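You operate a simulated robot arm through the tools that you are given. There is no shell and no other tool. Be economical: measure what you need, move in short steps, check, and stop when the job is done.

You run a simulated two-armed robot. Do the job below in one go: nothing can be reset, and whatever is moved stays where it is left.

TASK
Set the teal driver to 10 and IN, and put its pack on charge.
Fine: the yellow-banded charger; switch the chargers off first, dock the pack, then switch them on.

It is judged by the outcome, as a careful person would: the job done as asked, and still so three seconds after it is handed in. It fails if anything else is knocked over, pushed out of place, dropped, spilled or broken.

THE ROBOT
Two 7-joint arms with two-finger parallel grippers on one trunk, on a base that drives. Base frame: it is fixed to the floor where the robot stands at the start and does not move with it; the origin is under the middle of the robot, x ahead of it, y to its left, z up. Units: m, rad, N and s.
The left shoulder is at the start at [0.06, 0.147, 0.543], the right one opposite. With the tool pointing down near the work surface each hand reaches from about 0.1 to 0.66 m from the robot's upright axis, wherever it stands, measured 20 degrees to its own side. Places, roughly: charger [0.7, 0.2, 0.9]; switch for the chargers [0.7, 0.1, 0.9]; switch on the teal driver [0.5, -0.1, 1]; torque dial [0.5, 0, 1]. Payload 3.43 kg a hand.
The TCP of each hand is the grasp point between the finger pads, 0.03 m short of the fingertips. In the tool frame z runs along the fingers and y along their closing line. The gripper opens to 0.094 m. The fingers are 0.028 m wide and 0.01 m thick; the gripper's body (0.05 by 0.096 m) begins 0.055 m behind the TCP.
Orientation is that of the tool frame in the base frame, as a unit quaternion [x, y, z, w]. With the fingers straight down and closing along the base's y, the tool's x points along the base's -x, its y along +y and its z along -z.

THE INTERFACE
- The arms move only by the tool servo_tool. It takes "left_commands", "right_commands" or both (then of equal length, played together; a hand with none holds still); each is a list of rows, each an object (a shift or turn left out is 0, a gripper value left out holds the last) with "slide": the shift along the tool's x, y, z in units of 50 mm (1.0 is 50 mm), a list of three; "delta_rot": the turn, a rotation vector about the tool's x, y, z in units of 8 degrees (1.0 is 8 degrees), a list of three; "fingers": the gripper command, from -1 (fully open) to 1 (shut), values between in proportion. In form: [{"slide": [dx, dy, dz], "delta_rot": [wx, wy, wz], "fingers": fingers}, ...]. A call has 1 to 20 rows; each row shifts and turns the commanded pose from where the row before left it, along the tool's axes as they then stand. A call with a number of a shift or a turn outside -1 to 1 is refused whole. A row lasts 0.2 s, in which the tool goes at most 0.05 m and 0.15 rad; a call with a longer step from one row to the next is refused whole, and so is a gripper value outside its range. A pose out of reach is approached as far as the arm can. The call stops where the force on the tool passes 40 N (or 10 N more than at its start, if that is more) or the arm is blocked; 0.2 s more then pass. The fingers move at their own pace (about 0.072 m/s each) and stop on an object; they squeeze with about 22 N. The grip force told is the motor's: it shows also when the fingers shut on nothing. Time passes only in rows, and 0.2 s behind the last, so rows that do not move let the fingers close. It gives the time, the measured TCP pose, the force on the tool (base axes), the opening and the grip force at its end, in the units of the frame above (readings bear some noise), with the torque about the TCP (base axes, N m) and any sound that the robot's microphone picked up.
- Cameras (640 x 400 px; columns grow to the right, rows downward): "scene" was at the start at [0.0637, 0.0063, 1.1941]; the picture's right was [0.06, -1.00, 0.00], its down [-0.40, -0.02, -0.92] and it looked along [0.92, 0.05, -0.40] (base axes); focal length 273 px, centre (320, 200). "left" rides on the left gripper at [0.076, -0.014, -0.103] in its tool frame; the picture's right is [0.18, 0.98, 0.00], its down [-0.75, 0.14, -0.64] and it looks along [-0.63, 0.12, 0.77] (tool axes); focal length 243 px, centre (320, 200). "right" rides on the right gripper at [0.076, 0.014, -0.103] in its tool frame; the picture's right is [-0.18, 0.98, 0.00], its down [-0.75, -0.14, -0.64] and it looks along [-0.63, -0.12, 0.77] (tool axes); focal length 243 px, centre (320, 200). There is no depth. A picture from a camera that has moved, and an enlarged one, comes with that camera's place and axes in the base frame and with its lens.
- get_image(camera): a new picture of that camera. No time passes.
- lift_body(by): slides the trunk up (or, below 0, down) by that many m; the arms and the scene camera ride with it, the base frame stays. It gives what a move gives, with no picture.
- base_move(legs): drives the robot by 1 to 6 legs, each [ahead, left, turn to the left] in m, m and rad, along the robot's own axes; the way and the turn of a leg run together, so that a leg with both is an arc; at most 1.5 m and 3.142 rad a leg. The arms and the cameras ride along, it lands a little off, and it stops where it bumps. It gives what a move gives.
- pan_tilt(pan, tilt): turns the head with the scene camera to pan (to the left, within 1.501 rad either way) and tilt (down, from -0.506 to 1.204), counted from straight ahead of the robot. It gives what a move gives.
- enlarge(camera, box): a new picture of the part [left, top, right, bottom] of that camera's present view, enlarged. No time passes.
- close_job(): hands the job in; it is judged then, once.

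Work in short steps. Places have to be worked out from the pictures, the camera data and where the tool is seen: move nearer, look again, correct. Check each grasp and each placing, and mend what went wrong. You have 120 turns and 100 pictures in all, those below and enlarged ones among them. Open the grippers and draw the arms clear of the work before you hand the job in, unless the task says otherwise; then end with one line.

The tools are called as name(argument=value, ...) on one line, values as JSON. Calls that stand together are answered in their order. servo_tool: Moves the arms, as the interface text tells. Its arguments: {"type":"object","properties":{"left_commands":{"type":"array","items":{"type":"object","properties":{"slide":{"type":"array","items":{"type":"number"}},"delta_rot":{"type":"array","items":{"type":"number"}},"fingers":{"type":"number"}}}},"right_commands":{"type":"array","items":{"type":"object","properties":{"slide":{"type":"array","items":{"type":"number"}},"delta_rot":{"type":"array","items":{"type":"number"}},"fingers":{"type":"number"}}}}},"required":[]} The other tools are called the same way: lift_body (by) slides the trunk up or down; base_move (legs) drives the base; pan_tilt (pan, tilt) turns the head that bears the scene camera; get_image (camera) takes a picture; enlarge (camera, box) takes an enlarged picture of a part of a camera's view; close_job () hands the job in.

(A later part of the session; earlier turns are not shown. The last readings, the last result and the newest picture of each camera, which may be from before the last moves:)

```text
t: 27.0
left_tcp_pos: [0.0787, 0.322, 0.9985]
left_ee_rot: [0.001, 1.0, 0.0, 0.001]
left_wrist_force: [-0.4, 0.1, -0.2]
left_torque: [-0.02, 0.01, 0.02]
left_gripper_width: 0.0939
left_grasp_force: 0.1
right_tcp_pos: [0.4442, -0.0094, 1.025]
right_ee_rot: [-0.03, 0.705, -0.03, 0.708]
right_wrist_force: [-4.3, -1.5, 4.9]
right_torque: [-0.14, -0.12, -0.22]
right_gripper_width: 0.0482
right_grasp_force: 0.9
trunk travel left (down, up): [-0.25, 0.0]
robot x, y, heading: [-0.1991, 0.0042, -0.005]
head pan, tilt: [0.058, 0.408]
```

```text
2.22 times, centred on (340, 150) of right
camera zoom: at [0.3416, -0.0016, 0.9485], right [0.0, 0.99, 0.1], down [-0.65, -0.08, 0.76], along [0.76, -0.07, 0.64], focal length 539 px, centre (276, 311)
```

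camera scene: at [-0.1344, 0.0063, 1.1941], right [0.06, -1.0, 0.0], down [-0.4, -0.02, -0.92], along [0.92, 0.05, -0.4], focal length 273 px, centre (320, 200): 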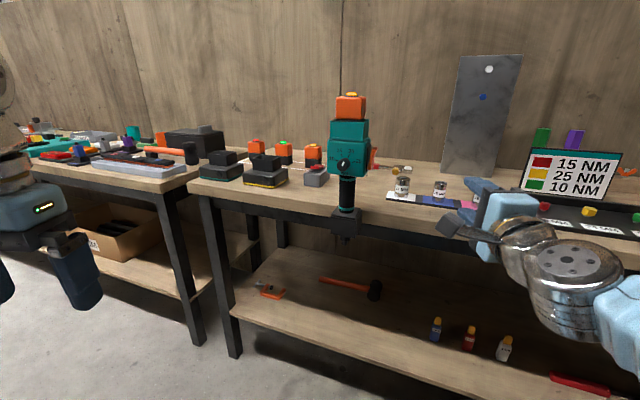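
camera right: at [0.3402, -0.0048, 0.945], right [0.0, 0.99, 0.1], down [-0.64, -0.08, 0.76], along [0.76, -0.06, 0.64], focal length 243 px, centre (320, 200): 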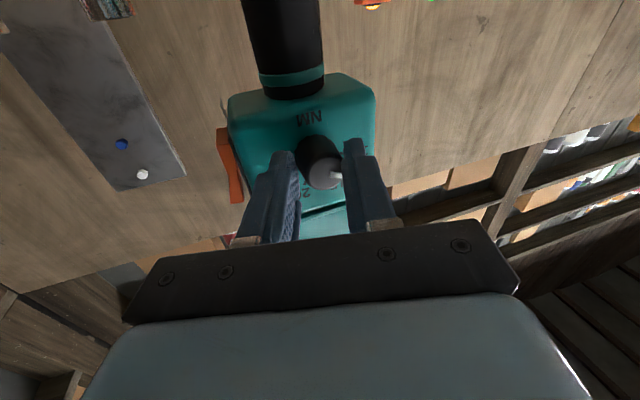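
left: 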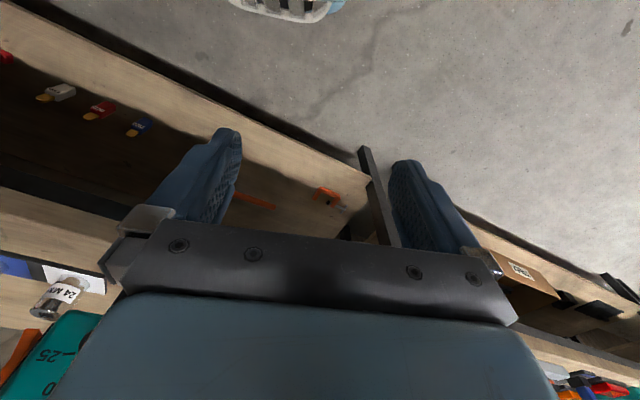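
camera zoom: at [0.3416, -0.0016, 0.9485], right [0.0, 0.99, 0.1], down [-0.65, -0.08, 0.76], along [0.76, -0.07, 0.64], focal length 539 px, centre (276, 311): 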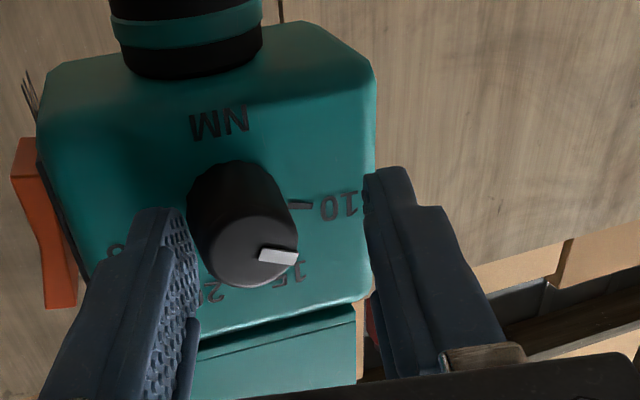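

There is some contact force and the knob is off-centre between the fingers. I'll back off 2.5 cm and re-measure.

servo_tool(right_commands=[{"slide": [0, 0, -0.3]}, {"slide": [0, 0, -0.3]}, {}])

enlarge(camera="right", box=[220, 40, 420, 200])

enlarge(camera="scene", box=[290, 80, 410, 240])

```text
t: 27.8
left_tcp_pos: [0.0798, 0.3223, 0.999]
left_ee_rot: [0.001, 1.0, -0.001, 0.001]
left_wrist_force: [0.2, 0.2, 0.5]
left_torque: [0.0, -0.01, 0.01]
left_gripper_width: 0.0937
left_grasp_force: 0.0
right_tcp_pos: [0.4144, -0.0075, 1.0261]
right_ee_rot: [-0.028, 0.706, -0.029, 0.707]
right_wrist_force: [0.2, 0.7, 0.3]
right_torque: [0.0, -0.01, 0.03]
right_gripper_width: 0.0471
right_grasp_force: 0.0
trunk travel left (down, up): [-0.25, 0.0]
robot x, y, heading: [-0.1994, 0.0005, -0.006]
head pan, tilt: [0.058, 0.408]
```

```text
2.50 times, centred on (320, 120) of right
camera zoom: at [0.3125, -0.001, 0.9477], right [0.0, 0.99, 0.1], down [-0.64, -0.08, 0.76], along [0.77, -0.07, 0.64], focal length 606 px, centre (320, 400)
```

zoom: 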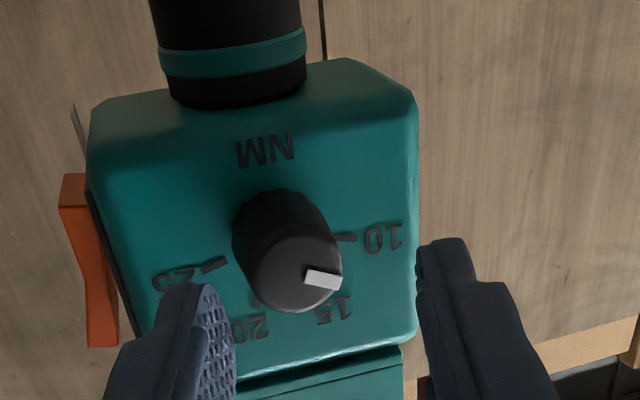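

```text
2.50 times, centred on (350, 160) of scene
camera zoom: at [-0.1344, 0.0064, 1.1941], right [0.06, -1.0, 0.0], down [-0.4, -0.02, -0.92], along [0.92, 0.05, -0.4], focal length 683 px, centre (245, 300)
```

zoom: 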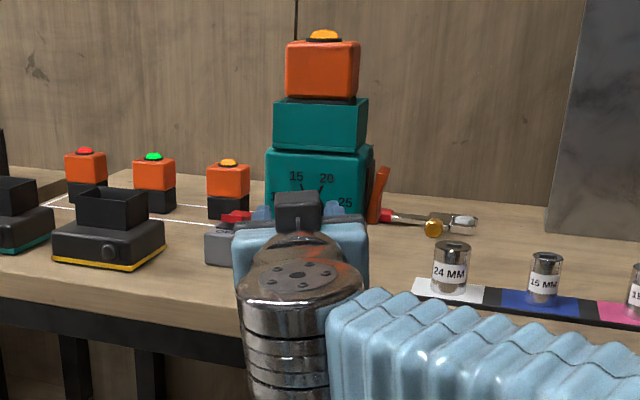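

The knob is at y≈-0.0145, so I'll shift 7 mm right and 3 mm down, advance again, grip and turn −6°.

servo_tool(right_commands=[{"slide": [0.05, -0.14, 0]}, {"slide": [0, 0, 0.3]}, {"slide": [0, 0, 0.26]}, {}, {"fingers": 0.3}, {"fingers": 1}, {"fingers": 1}, {"fingers": 1}])

enlarge(camera="right", box=[220, 40, 420, 200])

```text
t: 29.6
left_tcp_pos: [0.0802, 0.3223, 0.9997]
left_ee_rot: [0.001, 1.0, 0.0, 0.001]
left_wrist_force: [0.6, 0.5, -0.9]
left_torque: [0.0, 0.01, 0.0]
left_gripper_width: 0.0938
left_grasp_force: 0.0
right_tcp_pos: [0.4426, -0.0152, 1.0221]
right_ee_rot: [-0.03, 0.706, -0.031, 0.707]
right_wrist_force: [1.2, -2.5, 1.4]
right_torque: [-0.01, -0.1, -0.34]
right_gripper_width: 0.03
right_grasp_force: 22.0
trunk travel left (down, up): [-0.25, 0.0]
robot x, y, heading: [-0.1995, 0.0002, 0.0]
head pan, tilt: [0.058, 0.408]
```

```text
2.50 times, centred on (320, 120) of right
camera zoom: at [0.3397, -0.008, 0.9454], right [0.0, 0.99, 0.1], down [-0.64, -0.08, 0.76], along [0.77, -0.07, 0.64], focal length 606 px, centre (320, 400)
```

zoom: 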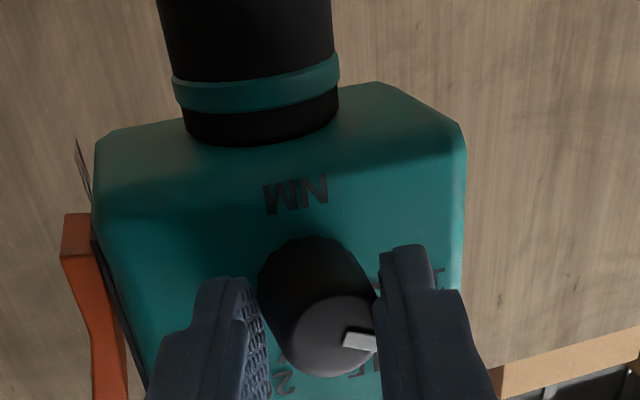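

Gripped. Turning about −6.5°, then release and check.

servo_tool(right_commands=[{"delta_rot": [0, 0, -0.4], "fingers": 1}, {"delta_rot": [0, 0, -0.4]}, {}, {"fingers": 0}, {"fingers": 0}, {"slide": [0, 0, -0.9]}, {"slide": [0, 0, -0.9]}, {"slide": [0, 0, -0.9]}, {"slide": [0.9, 0, 0]}, {"slide": [0.9, 0, 0]}])

enlarge(camera="scene", box=[325, 130, 375, 180])

```text
t: 31.8
left_tcp_pos: [0.0794, 0.3217, 0.9979]
left_ee_rot: [0.001, 1.0, 0.001, 0.0]
left_wrist_force: [-0.5, -0.7, 0.0]
left_torque: [0.01, -0.02, 0.02]
left_gripper_width: 0.094
left_grasp_force: 0.1
right_tcp_pos: [0.3078, -0.0329, 0.9335]
right_ee_rot: [-0.069, 0.703, -0.069, 0.705]
right_wrist_force: [-1.0, 0.6, -0.9]
right_torque: [-0.01, -0.01, -0.02]
right_gripper_width: 0.0468
right_grasp_force: 0.1
trunk travel left (down, up): [-0.25, 0.0]
robot x, y, heading: [-0.1999, -0.0006, -0.007]
head pan, tilt: [0.058, 0.408]
```

```text
8.00 times, centred on (350, 155) of scene
camera zoom: at [-0.1344, 0.0064, 1.1942], right [0.06, -1.0, 0.0], down [-0.4, -0.02, -0.92], along [0.92, 0.05, -0.4], focal length 2185 px, centre (80, 560)
```

zoom: 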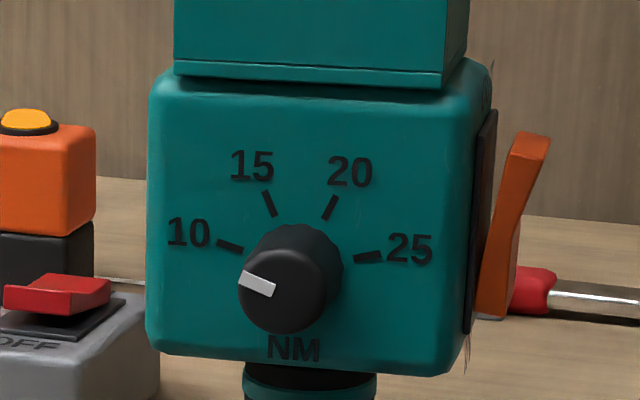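

The pointer lies along the 10 mark. Now I'll park the right hand off to the side so I can drive forward to the switch and charger.

servo_tool(right_commands=[{"slide": [0, 0, -0.9]}, {"slide": [0, 0, -0.9]}, {"slide": [-0.15, -0.9, 0]}, {"slide": [-0.15, -0.9, 0]}, {"slide": [-0.15, -0.9, 0]}, {"slide": [-0.15, -0.9, 0]}, {"slide": [-0.15, -0.9, 0]}, {"slide": [-0.15, -0.9, 0]}, {"slide": [-0.9, 0, 0]}])

get_image(camera="scene")

```text
t: 33.8
left_tcp_pos: [0.0795, 0.3218, 0.9984]
left_ee_rot: [0.0, 1.0, 0.0, 0.001]
left_wrist_force: [-1.0, -0.3, 0.3]
left_torque: [0.04, 0.0, 0.03]
left_gripper_width: 0.0942
left_grasp_force: 0.1
right_tcp_pos: [0.2197, -0.2842, 1.0731]
right_ee_rot: [-0.07, 0.704, -0.068, 0.704]
right_wrist_force: [-0.1, -0.7, 0.8]
right_torque: [0.0, 0.02, 0.02]
right_gripper_width: 0.047
right_grasp_force: 0.1
trunk travel left (down, up): [-0.25, 0.0]
robot x, y, heading: [-0.1974, 0.0019, -0.004]
head pan, tilt: [0.058, 0.408]
```

```text
57 pictures are left
camera scene: at [-0.1344, 0.0057, 1.1941], right [0.06, -1.0, 0.0], down [-0.4, -0.02, -0.92], along [0.92, 0.05, -0.4], focal length 273 px, centre (320, 200)
```

scene: 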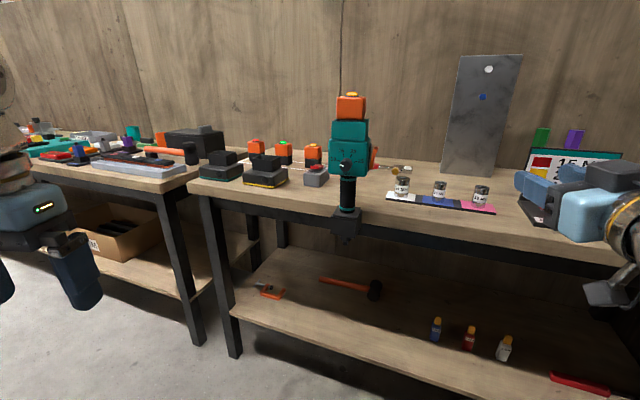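

Clear to drive. I'll go forward 0.3 m.

base_move(legs=[[0.3, 0, 0]])

pan_tilt(pan=0.2, tilt=0.55)

get_image(camera="scene")

```text
t: 35.9
left_tcp_pos: [0.3812, 0.3234, 0.9994]
left_ee_rot: [-0.002, 1.0, 0.0, 0.0]
left_wrist_force: [-0.1, 0.3, 0.1]
left_torque: [0.04, -0.03, 0.05]
left_gripper_width: 0.094
left_grasp_force: 0.1
right_tcp_pos: [0.5233, -0.2816, 1.073]
right_ee_rot: [-0.069, 0.703, -0.068, 0.705]
right_wrist_force: [0.1, -0.3, -1.1]
right_torque: [0.01, -0.01, -0.02]
right_gripper_width: 0.0469
right_grasp_force: 0.1
trunk travel left (down, up): [-0.25, 0.0]
robot x, y, heading: [0.0997, -0.0023, 0.003]
head pan, tilt: [0.058, 0.408]
```

```text
t: 36.5
left_tcp_pos: [0.3804, 0.3227, 0.9977]
left_ee_rot: [-0.001, 1.0, 0.0, 0.001]
left_wrist_force: [-0.1, -0.7, -0.4]
left_torque: [-0.01, 0.02, 0.0]
left_gripper_width: 0.0938
left_grasp_force: 0.1
right_tcp_pos: [0.5255, -0.2834, 1.0738]
right_ee_rot: [-0.069, 0.703, -0.069, 0.704]
right_wrist_force: [-0.3, -0.6, 0.6]
right_torque: [-0.02, -0.01, -0.03]
right_gripper_width: 0.047
right_grasp_force: 0.0
trunk travel left (down, up): [-0.25, 0.0]
robot x, y, heading: [0.1036, 0.0012, 0.002]
head pan, tilt: [0.201, 0.55]
```

```text
56 pictures are left
camera scene: at [0.1641, 0.019, 1.1813], right [0.2, -0.98, 0.0], down [-0.51, -0.1, -0.85], along [0.84, 0.17, -0.52], focal length 273 px, centre (320, 200)
```

scene: 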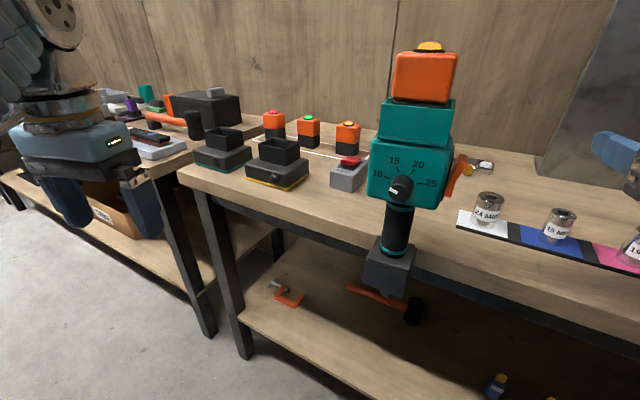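

enlarge(camera="scene", box=[230, 100, 390, 200])

enlarge(camera="scene", box=[360, 30, 480, 210])

```text
4.00 times, centred on (310, 150) of scene
camera zoom: at [0.1641, 0.019, 1.1813], right [0.2, -0.98, 0.0], down [-0.51, -0.1, -0.85], along [0.84, 0.17, -0.52], focal length 1092 px, centre (360, 400)
```

zoom: 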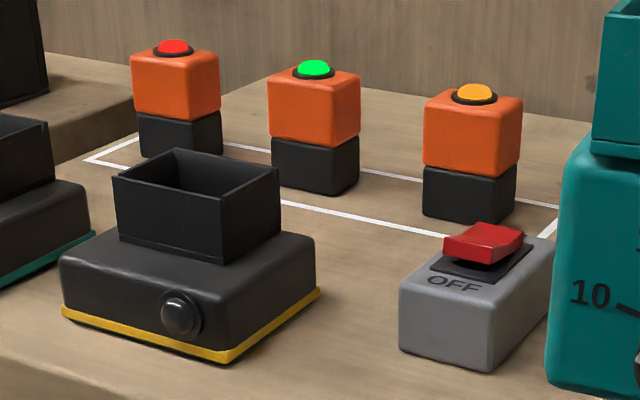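

```text
2.22 times, centred on (420, 120) of scene
camera zoom: at [0.1641, 0.019, 1.1813], right [0.2, -0.98, 0.0], down [-0.51, -0.1, -0.85], along [0.84, 0.17, -0.52], focal length 607 px, centre (98, 378)
```

zoom: 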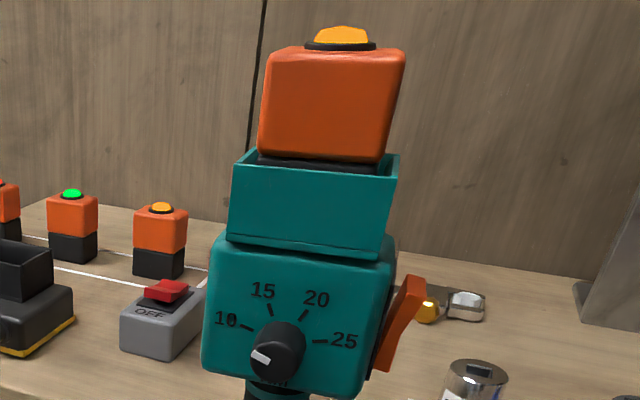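

The rocker's near (OFF) end is raised, so the chargers are ON; I'll need to press that end. I estimate the bench top at z≈0.895 and the switch at ≈(0.72, 0.07, 0.935). I'll bring the left hand above and behind it for a close look, fingers closed.

servo_tool(left_commands=[{"slide": [0, 0, -0.9], "fingers": 1}, {"slide": [0, 0, -0.9]}, {"slide": [0, 0, -0.6]}, {"slide": [-0.9, -0.4, 0]}, {"slide": [-0.9, -0.9, 0]}, {"slide": [-0.9, -0.9, 0]}, {"slide": [-0.9, -0.9, 0]}, {"slide": [-0.8, -0.7, 0]}, {}])

get_image(camera="left")

get_image(camera="scene")

```text
refused: row 5 steps farther than a row can; nothing moved
```

```text
53 pictures are left
camera left: at [0.3051, 0.309, 1.1016], right [-0.19, 0.98, 0.0], down [0.75, 0.14, 0.64], along [0.63, 0.12, -0.77], focal length 243 px, centre (320, 200)
```

left: 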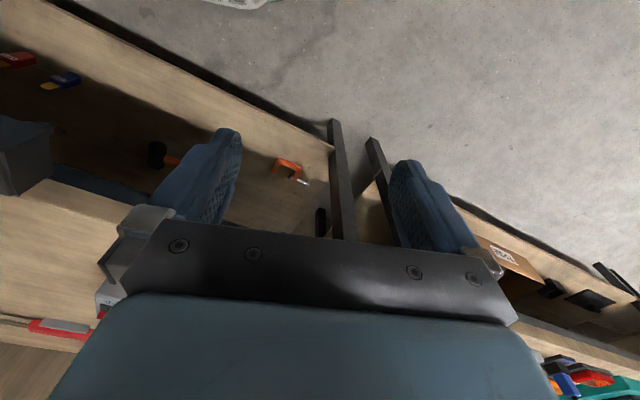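

```text
52 pictures are left
camera scene: at [0.1641, 0.019, 1.1813], right [0.2, -0.98, 0.0], down [-0.51, -0.1, -0.85], along [0.84, 0.17, -0.52], focal length 273 px, centre (320, 200)
```

scene: 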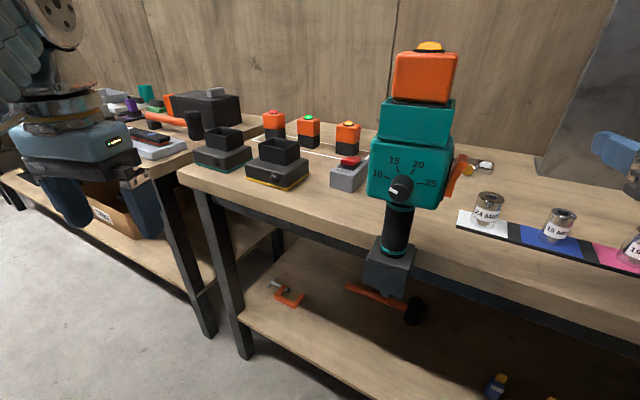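

A row was too long diagonally, so I'll redo it with smaller diagonal steps.

servo_tool(left_commands=[{"slide": [0, 0, -0.9], "fingers": 1}, {"slide": [0, 0, -0.9]}, {"slide": [0, 0, -0.6]}, {"slide": [-0.7, -0.6, 0]}, {"slide": [-0.7, -0.6, 0]}, {"slide": [-0.7, -0.6, 0]}, {"slide": [-0.7, -0.6, 0]}, {"slide": [-0.7, -0.6, 0]}, {"slide": [-0.7, -0.6, 0]}, {"slide": [-0.7, -0.4, 0]}, {}])

get_image(camera="left")

get_image(camera="scene")

```text
t: 39.0
left_tcp_pos: [0.4867, 0.2345, 0.9994]
left_ee_rot: [-0.001, 1.0, 0.0, 0.002]
left_wrist_force: [-0.2, -0.2, -0.3]
left_torque: [0.0, 0.02, -0.02]
left_gripper_width: 0.0
left_grasp_force: 22.1
left hand out of reach, approached as far as the arm can: row 1, 2, 3, 7, 8, 9, 10
right_tcp_pos: [0.5244, -0.2824, 1.0745]
right_ee_rot: [-0.069, 0.703, -0.068, 0.704]
right_wrist_force: [0.7, -0.7, 0.0]
right_torque: [-0.03, -0.01, 0.01]
right_gripper_width: 0.0472
right_grasp_force: 0.1
trunk travel left (down, up): [-0.25, 0.0]
robot x, y, heading: [0.1019, 0.001, 0.001]
head pan, tilt: [0.201, 0.55]
```

```text
51 pictures are left
camera left: at [0.4102, 0.2209, 1.102], right [-0.19, 0.98, 0.0], down [0.75, 0.14, 0.64], along [0.63, 0.12, -0.76], focal length 243 px, centre (320, 200)
```

left: 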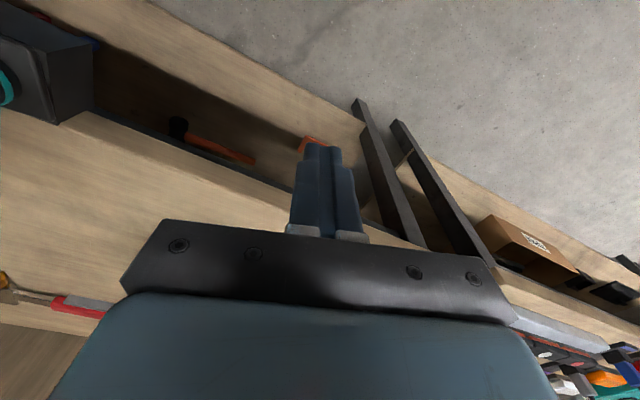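

```text
50 pictures are left
camera scene: at [0.1641, 0.019, 1.1813], right [0.2, -0.98, 0.0], down [-0.51, -0.1, -0.85], along [0.84, 0.17, -0.52], focal length 273 px, centre (320, 200)
```

scene: 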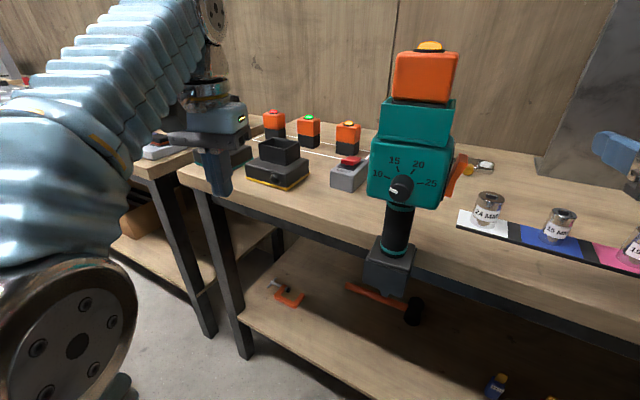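

Tool-down can't reach higher than z≈1.0 here, so I'll use a forward-tilted hand instead. I'll move the right hand further right, shift the base 0.1 m left for clearance past the driver, and pitch the left hand up 55°.

servo_tool(right_commands=[{"slide": [-0.15, -0.9, 0]}, {"slide": [-0.15, -0.9, 0]}, {}])

base_move(legs=[[0, 0.1, 0]])

servo_tool(left_commands=[{"delta_rot": [0, -1, 0]}, {"delta_rot": [0, -1, 0]}, {"delta_rot": [0, -1, 0]}, {"delta_rot": [0, -1, 0]}, {"delta_rot": [0, -1, 0]}, {"delta_rot": [0, -1, 0]}, {"delta_rot": [0, -0.9, 0]}, {}])

get_image(camera="scene")

```text
t: 39.8
left_tcp_pos: [0.4858, 0.2344, 0.9987]
left_ee_rot: [-0.001, 1.0, 0.001, 0.002]
left_wrist_force: [0.1, 0.2, 0.3]
left_torque: [0.05, -0.01, 0.0]
left_gripper_width: 0.0001
left_grasp_force: 21.5
right_tcp_pos: [0.5234, -0.3692, 1.1084]
right_ee_rot: [-0.07, 0.703, -0.067, 0.704]
right_wrist_force: [-1.0, -1.0, 1.0]
right_torque: [-0.02, -0.03, 0.01]
right_gripper_width: 0.047
right_grasp_force: 0.0
trunk travel left (down, up): [-0.25, 0.0]
robot x, y, heading: [0.107, -0.0011, 0.003]
head pan, tilt: [0.201, 0.55]
```

```text
t: 40.9
left_tcp_pos: [0.4865, 0.3351, 1.0008]
left_ee_rot: [0.0, 1.0, 0.0, 0.002]
left_wrist_force: [0.8, 0.3, -0.1]
left_torque: [0.02, -0.02, -0.01]
left_gripper_width: 0.0
left_grasp_force: 22.1
right_tcp_pos: [0.5223, -0.2678, 1.1087]
right_ee_rot: [-0.069, 0.703, -0.069, 0.704]
right_wrist_force: [0.7, -0.6, 0.3]
right_torque: [0.0, -0.01, 0.03]
right_gripper_width: 0.0471
right_grasp_force: 0.0
trunk travel left (down, up): [-0.25, 0.0]
robot x, y, heading: [0.1043, 0.1024, 0.003]
head pan, tilt: [0.201, 0.55]
```

```text
t: 42.7
left_tcp_pos: [0.4861, 0.3355, 0.9991]
left_ee_rot: [-0.001, 0.885, 0.001, 0.465]
left_wrist_force: [0.6, 0.3, -0.1]
left_torque: [0.0, -0.01, 0.01]
left_gripper_width: 0.0
left_grasp_force: 22.2
right_tcp_pos: [0.5229, -0.2677, 1.1086]
right_ee_rot: [-0.07, 0.703, -0.068, 0.704]
right_wrist_force: [0.0, -0.1, -0.6]
right_torque: [0.03, -0.03, -0.04]
right_gripper_width: 0.0469
right_grasp_force: 0.1
trunk travel left (down, up): [-0.25, 0.0]
robot x, y, heading: [0.1046, 0.1024, -0.001]
head pan, tilt: [0.201, 0.55]
```

```text
49 pictures are left
camera scene: at [0.1639, 0.1206, 1.1813], right [0.2, -0.98, 0.0], down [-0.51, -0.1, -0.85], along [0.84, 0.17, -0.52], focal length 273 px, centre (320, 200)
```

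scene: 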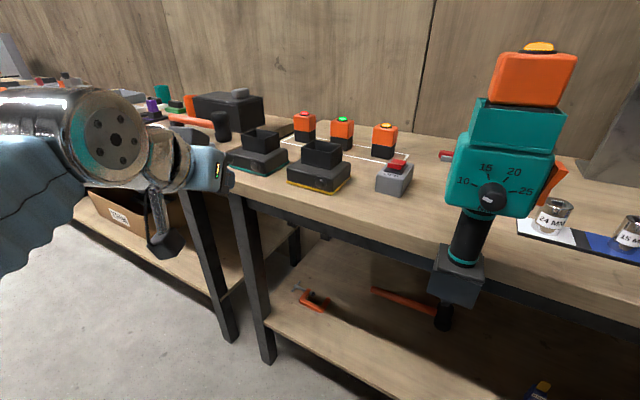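

enlarge(camera="scene", box=[270, 100, 430, 200])

enlarge(camera="scene", box=[440, 30, 600, 130])

```text
4.00 times, centred on (350, 150) of scene
camera zoom: at [0.1639, 0.1206, 1.1813], right [0.2, -0.98, 0.0], down [-0.51, -0.1, -0.85], along [0.84, 0.17, -0.52], focal length 1092 px, centre (200, 400)
```

zoom: 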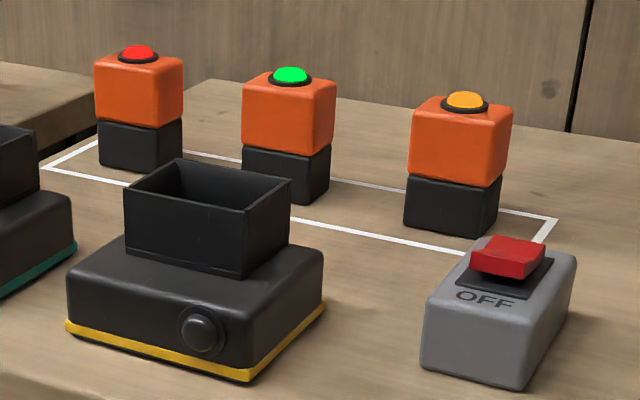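

```text
4.00 times, centred on (520, 80) of scene
camera zoom: at [0.1639, 0.1206, 1.1813], right [0.2, -0.98, 0.0], down [-0.51, -0.1, -0.85], along [0.84, 0.17, -0.52], focal length 1092 px, centre (-480, 680)
```

zoom: 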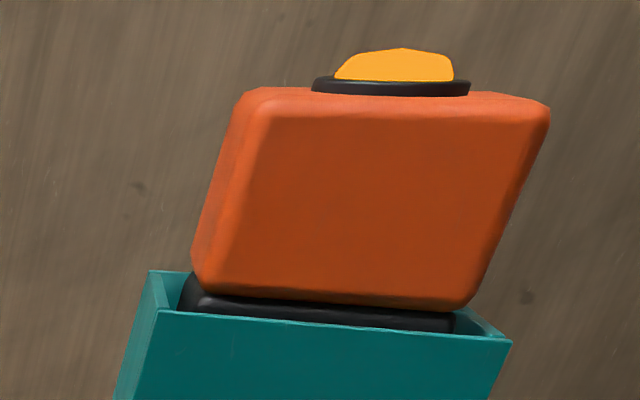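

Triangulating the two views: switch rocker's OFF end ≈(0.712, 0.070, 0.942); charger socket centre ≈(0.743, 0.235), rim z≈0.961, yaw ≈−12°; driver's pack ≈(0.508, −0.022, 1.14), 57 mm wide. I'll yaw the left hand −20° and bring the closed tips over the rocker's OFF end.

servo_tool(left_commands=[{"delta_rot": [0.686, 0, 0.472], "slide": [-0.33, 0, -0.228]}, {"delta_rot": [0.686, 0, 0.472]}, {"delta_rot": [0.686, 0, 0.472]}, {"slide": [-0.167, -0.81, 0.242]}, {"slide": [-0.167, -0.81, 0.242]}, {"slide": [-0.167, -0.81, 0.242]}, {"slide": [-0.167, -0.81, 0.242]}, {"slide": [-0.167, -0.81, 0.242]}, {}])

get_image(camera="scene")

```text
t: 44.7
left_tcp_pos: [0.4878, 0.1182, 1.017]
left_ee_rot: [0.153, 0.872, -0.08, 0.458]
left_wrist_force: [-0.1, 0.0, 0.3]
left_torque: [0.02, -0.03, 0.04]
left_gripper_width: 0.0
left_grasp_force: 21.9
right_tcp_pos: [0.5225, -0.2682, 1.1075]
right_ee_rot: [-0.069, 0.703, -0.069, 0.704]
right_wrist_force: [0.4, -0.1, -0.7]
right_torque: [0.0, 0.01, 0.03]
right_gripper_width: 0.0471
right_grasp_force: 0.0
trunk travel left (down, up): [-0.25, 0.0]
robot x, y, heading: [0.1051, 0.1022, 0.0]
head pan, tilt: [0.201, 0.55]
```

```text
46 pictures are left
camera scene: at [0.1641, 0.1204, 1.1813], right [0.2, -0.98, 0.0], down [-0.51, -0.1, -0.85], along [0.84, 0.17, -0.52], focal length 273 px, centre (320, 200)
```

scene: 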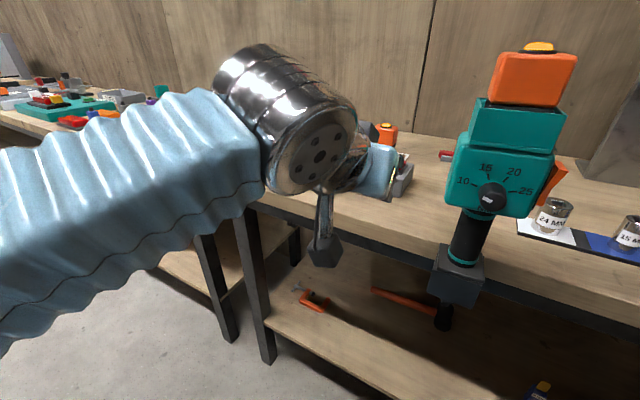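

Clear of the driver. Moving forward to hover over the rocker.

servo_tool(left_commands=[{"slide": [-0.47, 0.119, 0.685]}, {"slide": [-0.47, 0.119, 0.685]}, {"slide": [-0.47, 0.119, 0.685]}, {"slide": [-0.47, 0.119, 0.685]}, {"slide": [-0.47, 0.119, 0.685]}, {}])

get_image(camera="left")

get_image(camera="scene")

```text
t: 46.1
left_tcp_pos: [0.6904, 0.0775, 1.0204]
left_ee_rot: [0.154, 0.872, -0.081, 0.458]
left_wrist_force: [-0.7, -0.5, -1.0]
left_torque: [-0.01, 0.02, 0.0]
left_gripper_width: 0.0002
left_grasp_force: 21.5
right_tcp_pos: [0.5229, -0.2676, 1.1075]
right_ee_rot: [-0.07, 0.703, -0.067, 0.704]
right_wrist_force: [0.4, 0.2, -1.1]
right_torque: [0.03, -0.01, -0.02]
right_gripper_width: 0.0471
right_grasp_force: 0.0
trunk travel left (down, up): [-0.25, 0.0]
robot x, y, heading: [0.1036, 0.1047, 0.002]
head pan, tilt: [0.201, 0.55]
```

```text
45 pictures are left
camera left: at [0.5665, 0.1081, 1.0155], right [0.24, 0.96, -0.15], down [-0.05, 0.17, 0.98], along [0.97, -0.23, 0.08], focal length 243 px, centre (320, 200)
```

left: 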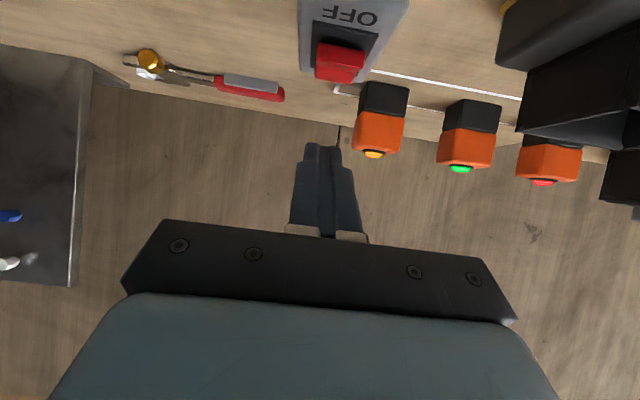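

```text
44 pictures are left
camera scene: at [0.1643, 0.1204, 1.1813], right [0.2, -0.98, 0.0], down [-0.51, -0.1, -0.85], along [0.84, 0.17, -0.52], focal length 273 px, centre (320, 200)
```

scene: 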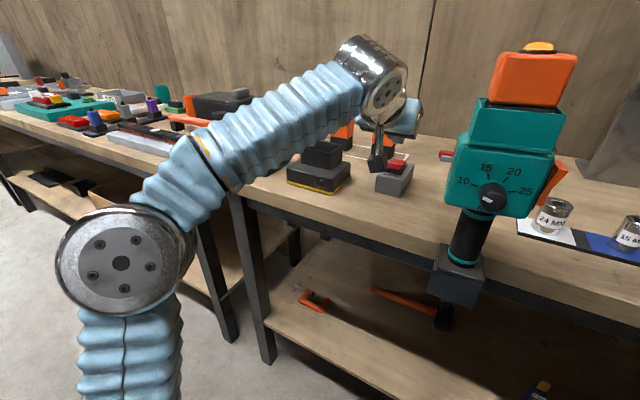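

The left camera confirms the rocker's near end at ≈(0.70, 0.075). I'll lower straight down, then press in small steps.

servo_tool(left_commands=[{"slide": [0.36, 0, 0.25]}, {"slide": [0.36, 0, 0.25]}, {"slide": [0.08, 0, 0.057]}, {"slide": [0.05, 0, 0.034]}, {}])

enlarge(camera="left", box=[260, 0, 420, 160])

enlarge(camera="scene", box=[350, 100, 450, 200])

```text
t: 47.3
left_tcp_pos: [0.6918, 0.0781, 0.9686]
left_ee_rot: [0.153, 0.872, -0.081, 0.458]
left_wrist_force: [-0.2, 0.2, -0.1]
left_torque: [0.05, 0.01, -0.02]
left_gripper_width: 0.0
left_grasp_force: 21.8
right_tcp_pos: [0.5233, -0.2681, 1.1067]
right_ee_rot: [-0.069, 0.703, -0.069, 0.704]
right_wrist_force: [-0.9, -0.5, -0.5]
right_torque: [0.02, 0.01, -0.01]
right_gripper_width: 0.0472
right_grasp_force: 0.0
trunk travel left (down, up): [-0.25, 0.0]
robot x, y, heading: [0.1053, 0.104, 0.001]
head pan, tilt: [0.201, 0.55]
```

```text
2.50 times, centred on (340, 80) of left
camera zoom: at [0.5673, 0.1084, 0.9634], right [0.24, 0.96, -0.15], down [-0.05, 0.17, 0.98], along [0.97, -0.23, 0.08], focal length 606 px, centre (270, 500)
```

zoom: 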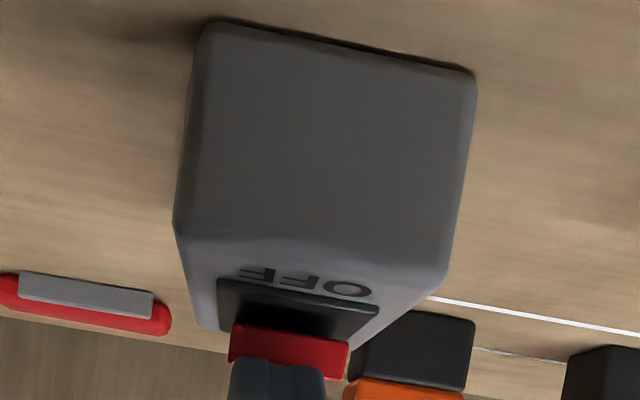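

```text
4.00 times, centred on (400, 150) of scene
camera zoom: at [0.164, 0.1206, 1.1813], right [0.2, -0.98, 0.0], down [-0.51, -0.1, -0.85], along [0.84, 0.17, -0.52], focal length 1092 px, centre (0, 400)
```

zoom: 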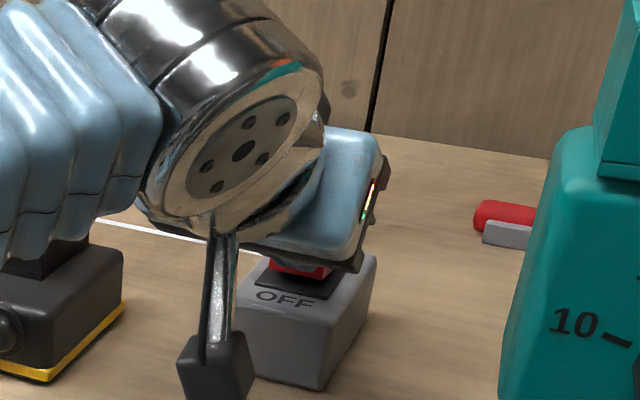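

The tip is right over the rocker's near end, with no contact yet. Pressing in 3 mm steps.

servo_tool(left_commands=[{"slide": [0.05, 0.06, 0.034]}, {"slide": [0.05, 0, 0.034]}, {"slide": [0.05, 0, 0.034]}])

enlarge(camera="left", box=[260, 0, 420, 160])

```text
t: 48.1
left_tcp_pos: [0.692, 0.0797, 0.9585]
left_ee_rot: [0.153, 0.872, -0.081, 0.458]
left_wrist_force: [-0.5, -0.5, 0.7]
left_torque: [0.01, -0.01, 0.03]
left_gripper_width: 0.0002
left_grasp_force: 21.7
right_tcp_pos: [0.5211, -0.2677, 1.1065]
right_ee_rot: [-0.069, 0.703, -0.068, 0.704]
right_wrist_force: [-1.4, -1.1, -0.2]
right_torque: [0.01, -0.02, 0.02]
right_gripper_width: 0.0469
right_grasp_force: 0.0
trunk travel left (down, up): [-0.25, 0.0]
robot x, y, heading: [0.1052, 0.1038, 0.002]
head pan, tilt: [0.201, 0.55]
```

```text
2.50 times, centred on (340, 80) of left
camera zoom: at [0.5679, 0.1112, 0.9541], right [0.24, 0.96, -0.15], down [-0.05, 0.17, 0.98], along [0.97, -0.23, 0.08], focal length 606 px, centre (270, 500)
```

zoom: 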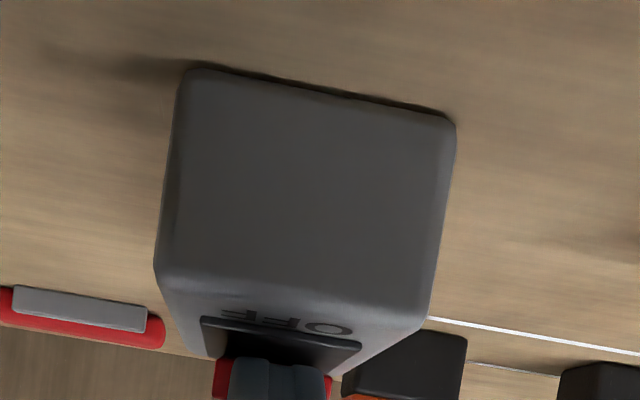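

The tip has come down just in front of the rocker's near end without force. I'll raise 20 mm, go 14 mm forward, and press again.

servo_tool(left_commands=[{"slide": [-0.33, 0, -0.227]}, {"slide": [-0.15, 0.09, 0.215]}, {"slide": [0.165, 0, 0.113]}, {}])

enlarge(camera="left", box=[260, 0, 420, 160])

```text
t: 49.1
left_tcp_pos: [0.7064, 0.0801, 0.9682]
left_ee_rot: [0.153, 0.872, -0.081, 0.458]
left_wrist_force: [-0.1, -0.3, 0.4]
left_torque: [-0.01, -0.02, -0.01]
left_gripper_width: 0.0
left_grasp_force: 22.0
right_tcp_pos: [0.5232, -0.2683, 1.1085]
right_ee_rot: [-0.07, 0.703, -0.069, 0.704]
right_wrist_force: [-0.7, -0.2, 0.4]
right_torque: [0.02, -0.03, -0.02]
right_gripper_width: 0.0467
right_grasp_force: 0.1
trunk travel left (down, up): [-0.25, 0.0]
robot x, y, heading: [0.1075, 0.1021, 0.004]
head pan, tilt: [0.201, 0.55]
```

```text
2.50 times, centred on (340, 80) of left
camera zoom: at [0.5818, 0.111, 0.9634], right [0.24, 0.96, -0.15], down [-0.05, 0.17, 0.98], along [0.97, -0.23, 0.08], focal length 606 px, centre (270, 500)
```

zoom: 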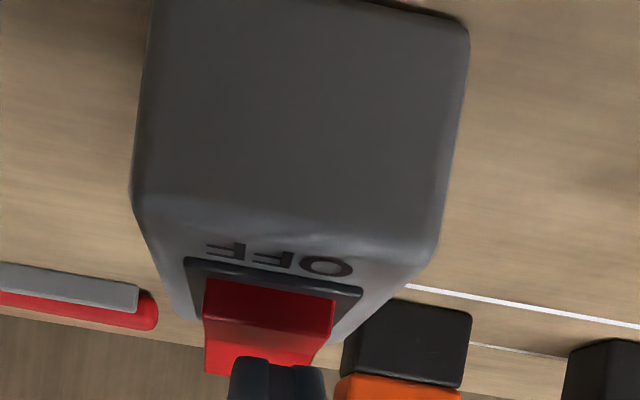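

The rocker now looks tipped with its near (OFF) end down. I'll raise the hand and verify.

servo_tool(left_commands=[{"slide": [-0.6, 0, -0.41]}, {"slide": [-0.6, 0, -0.41]}, {"slide": [0.4, 0.5, -0.6]}, {"slide": [0.4, 0.5, -0.6]}, {}])

enlarge(camera="left", box=[240, 0, 480, 160])

enlarge(camera="scene", box=[270, 100, 430, 200])

```text
t: 50.3
left_tcp_pos: [0.6569, 0.1514, 1.043]
left_ee_rot: [0.153, 0.872, -0.081, 0.459]
left_wrist_force: [-0.3, 0.3, -0.6]
left_torque: [0.03, 0.0, -0.03]
left_gripper_width: 0.0
left_grasp_force: 22.2
right_tcp_pos: [0.5219, -0.2679, 1.1072]
right_ee_rot: [-0.069, 0.703, -0.069, 0.704]
right_wrist_force: [0.6, -0.5, 0.6]
right_torque: [0.01, 0.01, -0.02]
right_gripper_width: 0.047
right_grasp_force: 0.1
trunk travel left (down, up): [-0.25, 0.0]
robot x, y, heading: [0.1037, 0.1004, -0.003]
head pan, tilt: [0.201, 0.55]
```

```text
2.50 times, centred on (360, 80) of left
camera zoom: at [0.5318, 0.1815, 1.0392], right [0.24, 0.96, -0.15], down [-0.05, 0.17, 0.98], along [0.97, -0.23, 0.08], focal length 606 px, centre (220, 500)
```

zoom: 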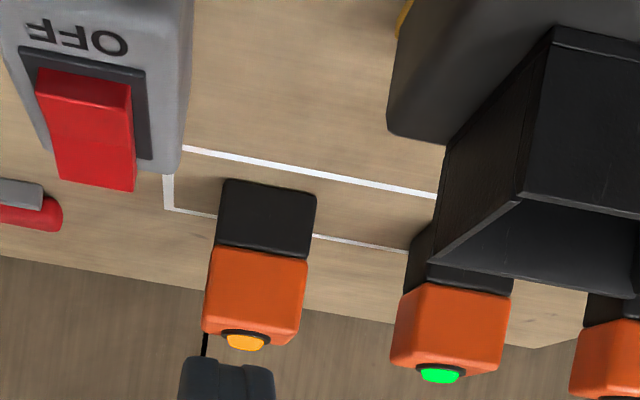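

```text
4.00 times, centred on (350, 150) of scene
camera zoom: at [0.1638, 0.1208, 1.1813], right [0.2, -0.98, 0.0], down [-0.51, -0.1, -0.85], along [0.84, 0.17, -0.52], focal length 1092 px, centre (200, 400)
```

zoom: 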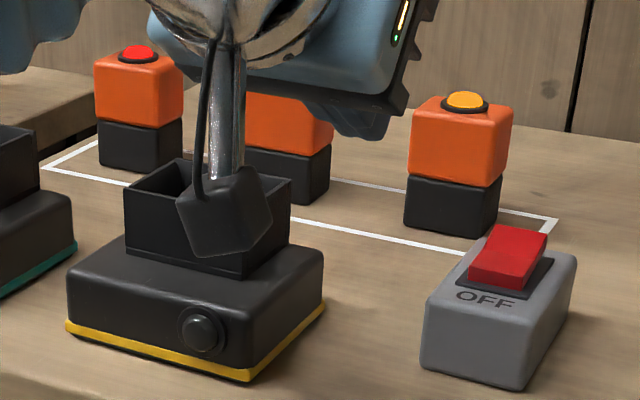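

OFF is confirmed, and the box hasn't moved. Next is the pack: I'll retract the left hand in front of the bench and set it to yaw 0 and ~25° below horizontal, then shift the base to get nearer the driver.

servo_tool(left_commands=[{"slide": [0.454, -0.049, -0.76]}, {"slide": [0.454, -0.049, -0.76]}, {"slide": [0.454, -0.049, -0.76]}, {"slide": [0.454, -0.049, -0.76]}, {"slide": [0.454, -0.049, -0.76]}, {"slide": [0.454, -0.049, -0.76]}, {"slide": [0.454, -0.049, -0.76]}, {"delta_rot": [-0.686, 0, -0.472], "fingers": -1}, {"delta_rot": [-0.686, 0, -0.472]}, {"delta_rot": [-0.686, 0, -0.472]}, {"delta_rot": [0, -0.6, 0]}, {"delta_rot": [0, -0.6, 0]}, {}])

base_move(legs=[[0, -0.1, 0]])

pan_tilt(pan=0.1, tilt=0.35)

get_image(camera="scene")

```text
t: 53.1
left_tcp_pos: [0.3579, 0.24, 1.0636]
left_ee_rot: [0.0, 0.844, 0.0, 0.537]
left_wrist_force: [0.6, 0.9, -0.1]
left_torque: [0.0, -0.01, 0.0]
left_gripper_width: 0.0939
left_grasp_force: 0.0
right_tcp_pos: [0.5232, -0.2671, 1.108]
right_ee_rot: [-0.07, 0.703, -0.069, 0.704]
right_wrist_force: [-0.4, 1.1, -0.8]
right_torque: [-0.02, -0.04, 0.01]
right_gripper_width: 0.047
right_grasp_force: 0.0
trunk travel left (down, up): [-0.25, 0.0]
robot x, y, heading: [0.1042, 0.1032, -0.001]
head pan, tilt: [0.201, 0.55]
```

```text
t: 54.2
left_tcp_pos: [0.3599, 0.1381, 1.0628]
left_ee_rot: [0.001, 0.843, -0.001, 0.537]
left_wrist_force: [-1.3, -0.5, 0.4]
left_torque: [-0.03, 0.0, -0.02]
left_gripper_width: 0.0942
left_grasp_force: 0.0
right_tcp_pos: [0.5209, -0.3704, 1.1074]
right_ee_rot: [-0.067, 0.703, -0.07, 0.704]
right_wrist_force: [0.4, 1.2, -0.2]
right_torque: [0.04, 0.02, 0.03]
right_gripper_width: 0.0469
right_grasp_force: 0.2
trunk travel left (down, up): [-0.25, 0.0]
robot x, y, heading: [0.1053, -0.0, -0.006]
head pan, tilt: [0.201, 0.55]
```

```text
t: 55.0
left_tcp_pos: [0.3602, 0.1391, 1.0645]
left_ee_rot: [0.001, 0.843, 0.0, 0.538]
left_wrist_force: [0.9, -0.1, -0.1]
left_torque: [0.01, 0.02, -0.01]
left_gripper_width: 0.094
left_grasp_force: 0.1
right_tcp_pos: [0.5198, -0.3696, 1.1078]
right_ee_rot: [-0.068, 0.703, -0.07, 0.704]
right_wrist_force: [-0.2, -0.3, 0.3]
right_torque: [-0.01, 0.01, -0.01]
right_gripper_width: 0.047
right_grasp_force: 0.0
trunk travel left (down, up): [-0.25, 0.0]
robot x, y, heading: [0.1052, 0.004, -0.003]
head pan, tilt: [0.099, 0.351]
```

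```text
37 pictures are left
camera scene: at [0.1685, 0.0104, 1.1995], right [0.1, -1.0, 0.0], down [-0.34, -0.03, -0.94], along [0.93, 0.09, -0.34], focal length 273 px, centre (320, 200)
```

scene: 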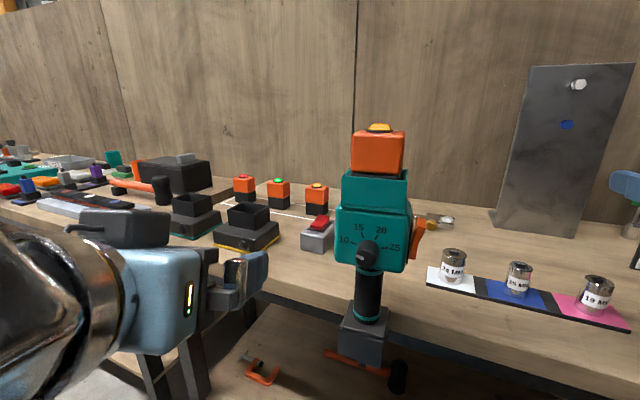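

Pack centre ≈ y −0.024. I'll bring the open left hand to a pre-grasp in front of the pack.

servo_tool(left_commands=[{"slide": [-0.446, -0.815, 0.012]}, {"slide": [-0.446, -0.815, 0.012]}, {"slide": [-0.446, -0.815, 0.012]}, {"slide": [-0.446, -0.815, 0.012]}, {}])

get_image(camera="left")

get_image(camera="scene")

```text
t: 56.4
left_tcp_pos: [0.4315, 0.001, 1.1013]
left_ee_rot: [-0.022, 0.872, 0.028, 0.489]
left_wrist_force: [0.3, 0.3, -0.2]
left_torque: [-0.01, 0.05, -0.01]
left_gripper_width: 0.094
left_grasp_force: 0.0
right_tcp_pos: [0.5217, -0.3699, 1.1072]
right_ee_rot: [-0.069, 0.703, -0.069, 0.704]
right_wrist_force: [-0.6, 0.2, 0.4]
right_torque: [-0.01, 0.02, -0.01]
right_gripper_width: 0.0468
right_grasp_force: 0.0
trunk travel left (down, up): [-0.25, 0.0]
robot x, y, heading: [0.1044, 0.001, -0.003]
head pan, tilt: [0.099, 0.351]
stopped in row 5 (left hand): the arm was blocked; the commanded pose is now the measured one
```

```text
36 pictures are left
camera left: at [0.3056, -0.0206, 1.0889], right [-0.16, 0.98, -0.13], down [-0.16, 0.1, 0.98], along [0.97, 0.18, 0.14], focal length 243 px, centre (320, 200)
```

left: 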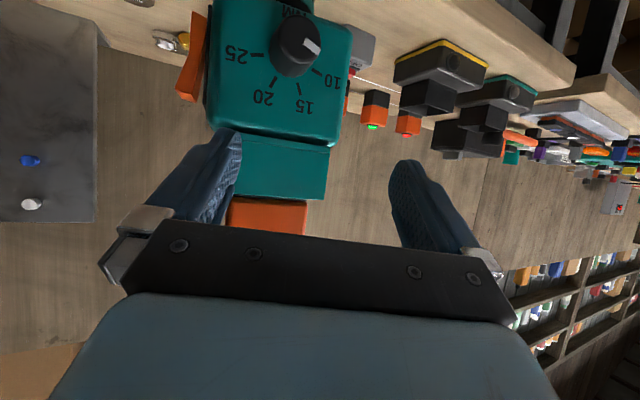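

```text
35 pictures are left
camera scene: at [0.1301, -0.071, 1.23], right [-0.81, -0.59, 0.0], down [-0.01, 0.02, -1.0], along [0.59, -0.81, -0.02], focal length 273 px, centre (320, 200)
```

scene: 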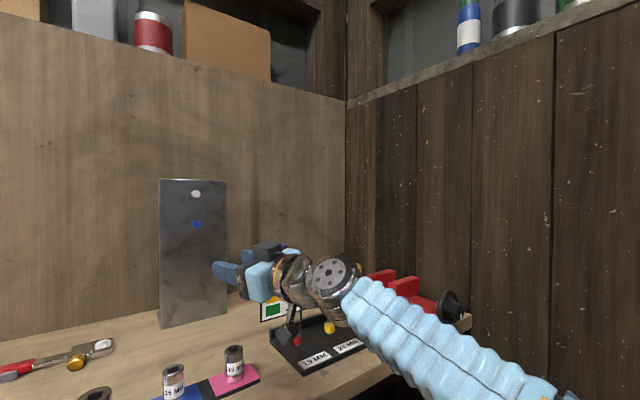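

The left elbow ran into the head camera (arm crossing in front of the head). I'll back the arm out the way it came, then reposition the base so the left shoulder lines up with the driver.

servo_tool(left_commands=[{"slide": [0.235, 0.715, -0.155]}, {"slide": [0.235, 0.715, -0.155]}, {"slide": [0.235, 0.715, -0.155]}, {"slide": [0.235, 0.715, -0.155]}, {}])

pan_tilt(pan=0.1, tilt=0.35)

get_image(camera="scene")

```text
t: 57.6
left_tcp_pos: [0.3629, 0.1301, 1.0874]
left_ee_rot: [-0.013, 0.866, 0.024, 0.5]
left_wrist_force: [0.9, -1.0, -0.2]
left_torque: [0.03, -0.04, -0.01]
left_gripper_width: 0.0938
left_grasp_force: 0.1
right_tcp_pos: [0.5204, -0.3711, 1.1084]
right_ee_rot: [-0.068, 0.703, -0.07, 0.704]
right_wrist_force: [-0.7, 0.5, 0.0]
right_torque: [0.03, 0.02, 0.04]
right_gripper_width: 0.047
right_grasp_force: 0.1
trunk travel left (down, up): [-0.25, 0.0]
robot x, y, heading: [0.1054, 0.0002, -0.007]
head pan, tilt: [0.099, 0.351]
```

```text
t: 58.2
left_tcp_pos: [0.365, 0.1328, 1.0847]
left_ee_rot: [-0.014, 0.867, 0.024, 0.498]
left_wrist_force: [0.1, 0.6, -0.5]
left_torque: [-0.03, -0.02, 0.02]
left_gripper_width: 0.0942
left_grasp_force: 0.0
right_tcp_pos: [0.5208, -0.3707, 1.1098]
right_ee_rot: [-0.069, 0.703, -0.07, 0.704]
right_wrist_force: [1.0, -0.8, 0.1]
right_torque: [0.02, 0.01, 0.01]
right_gripper_width: 0.0471
right_grasp_force: 0.1
trunk travel left (down, up): [-0.25, 0.0]
robot x, y, heading: [0.106, 0.0024, 0.0]
head pan, tilt: [0.099, 0.351]
```

```text
34 pictures are left
camera scene: at [0.1685, 0.0105, 1.1996], right [0.1, -1.0, 0.0], down [-0.34, -0.03, -0.94], along [0.93, 0.09, -0.34], focal length 273 px, centre (320, 200)
```

scene: 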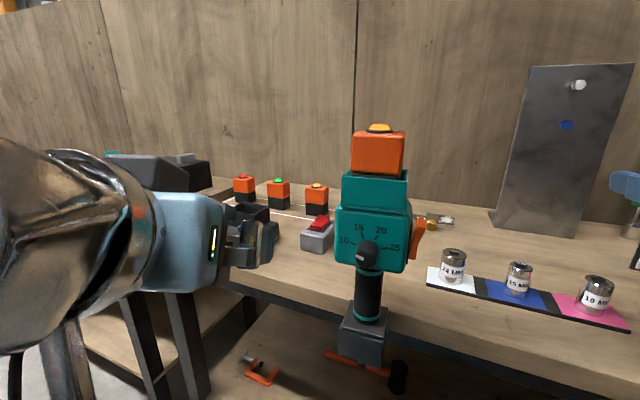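

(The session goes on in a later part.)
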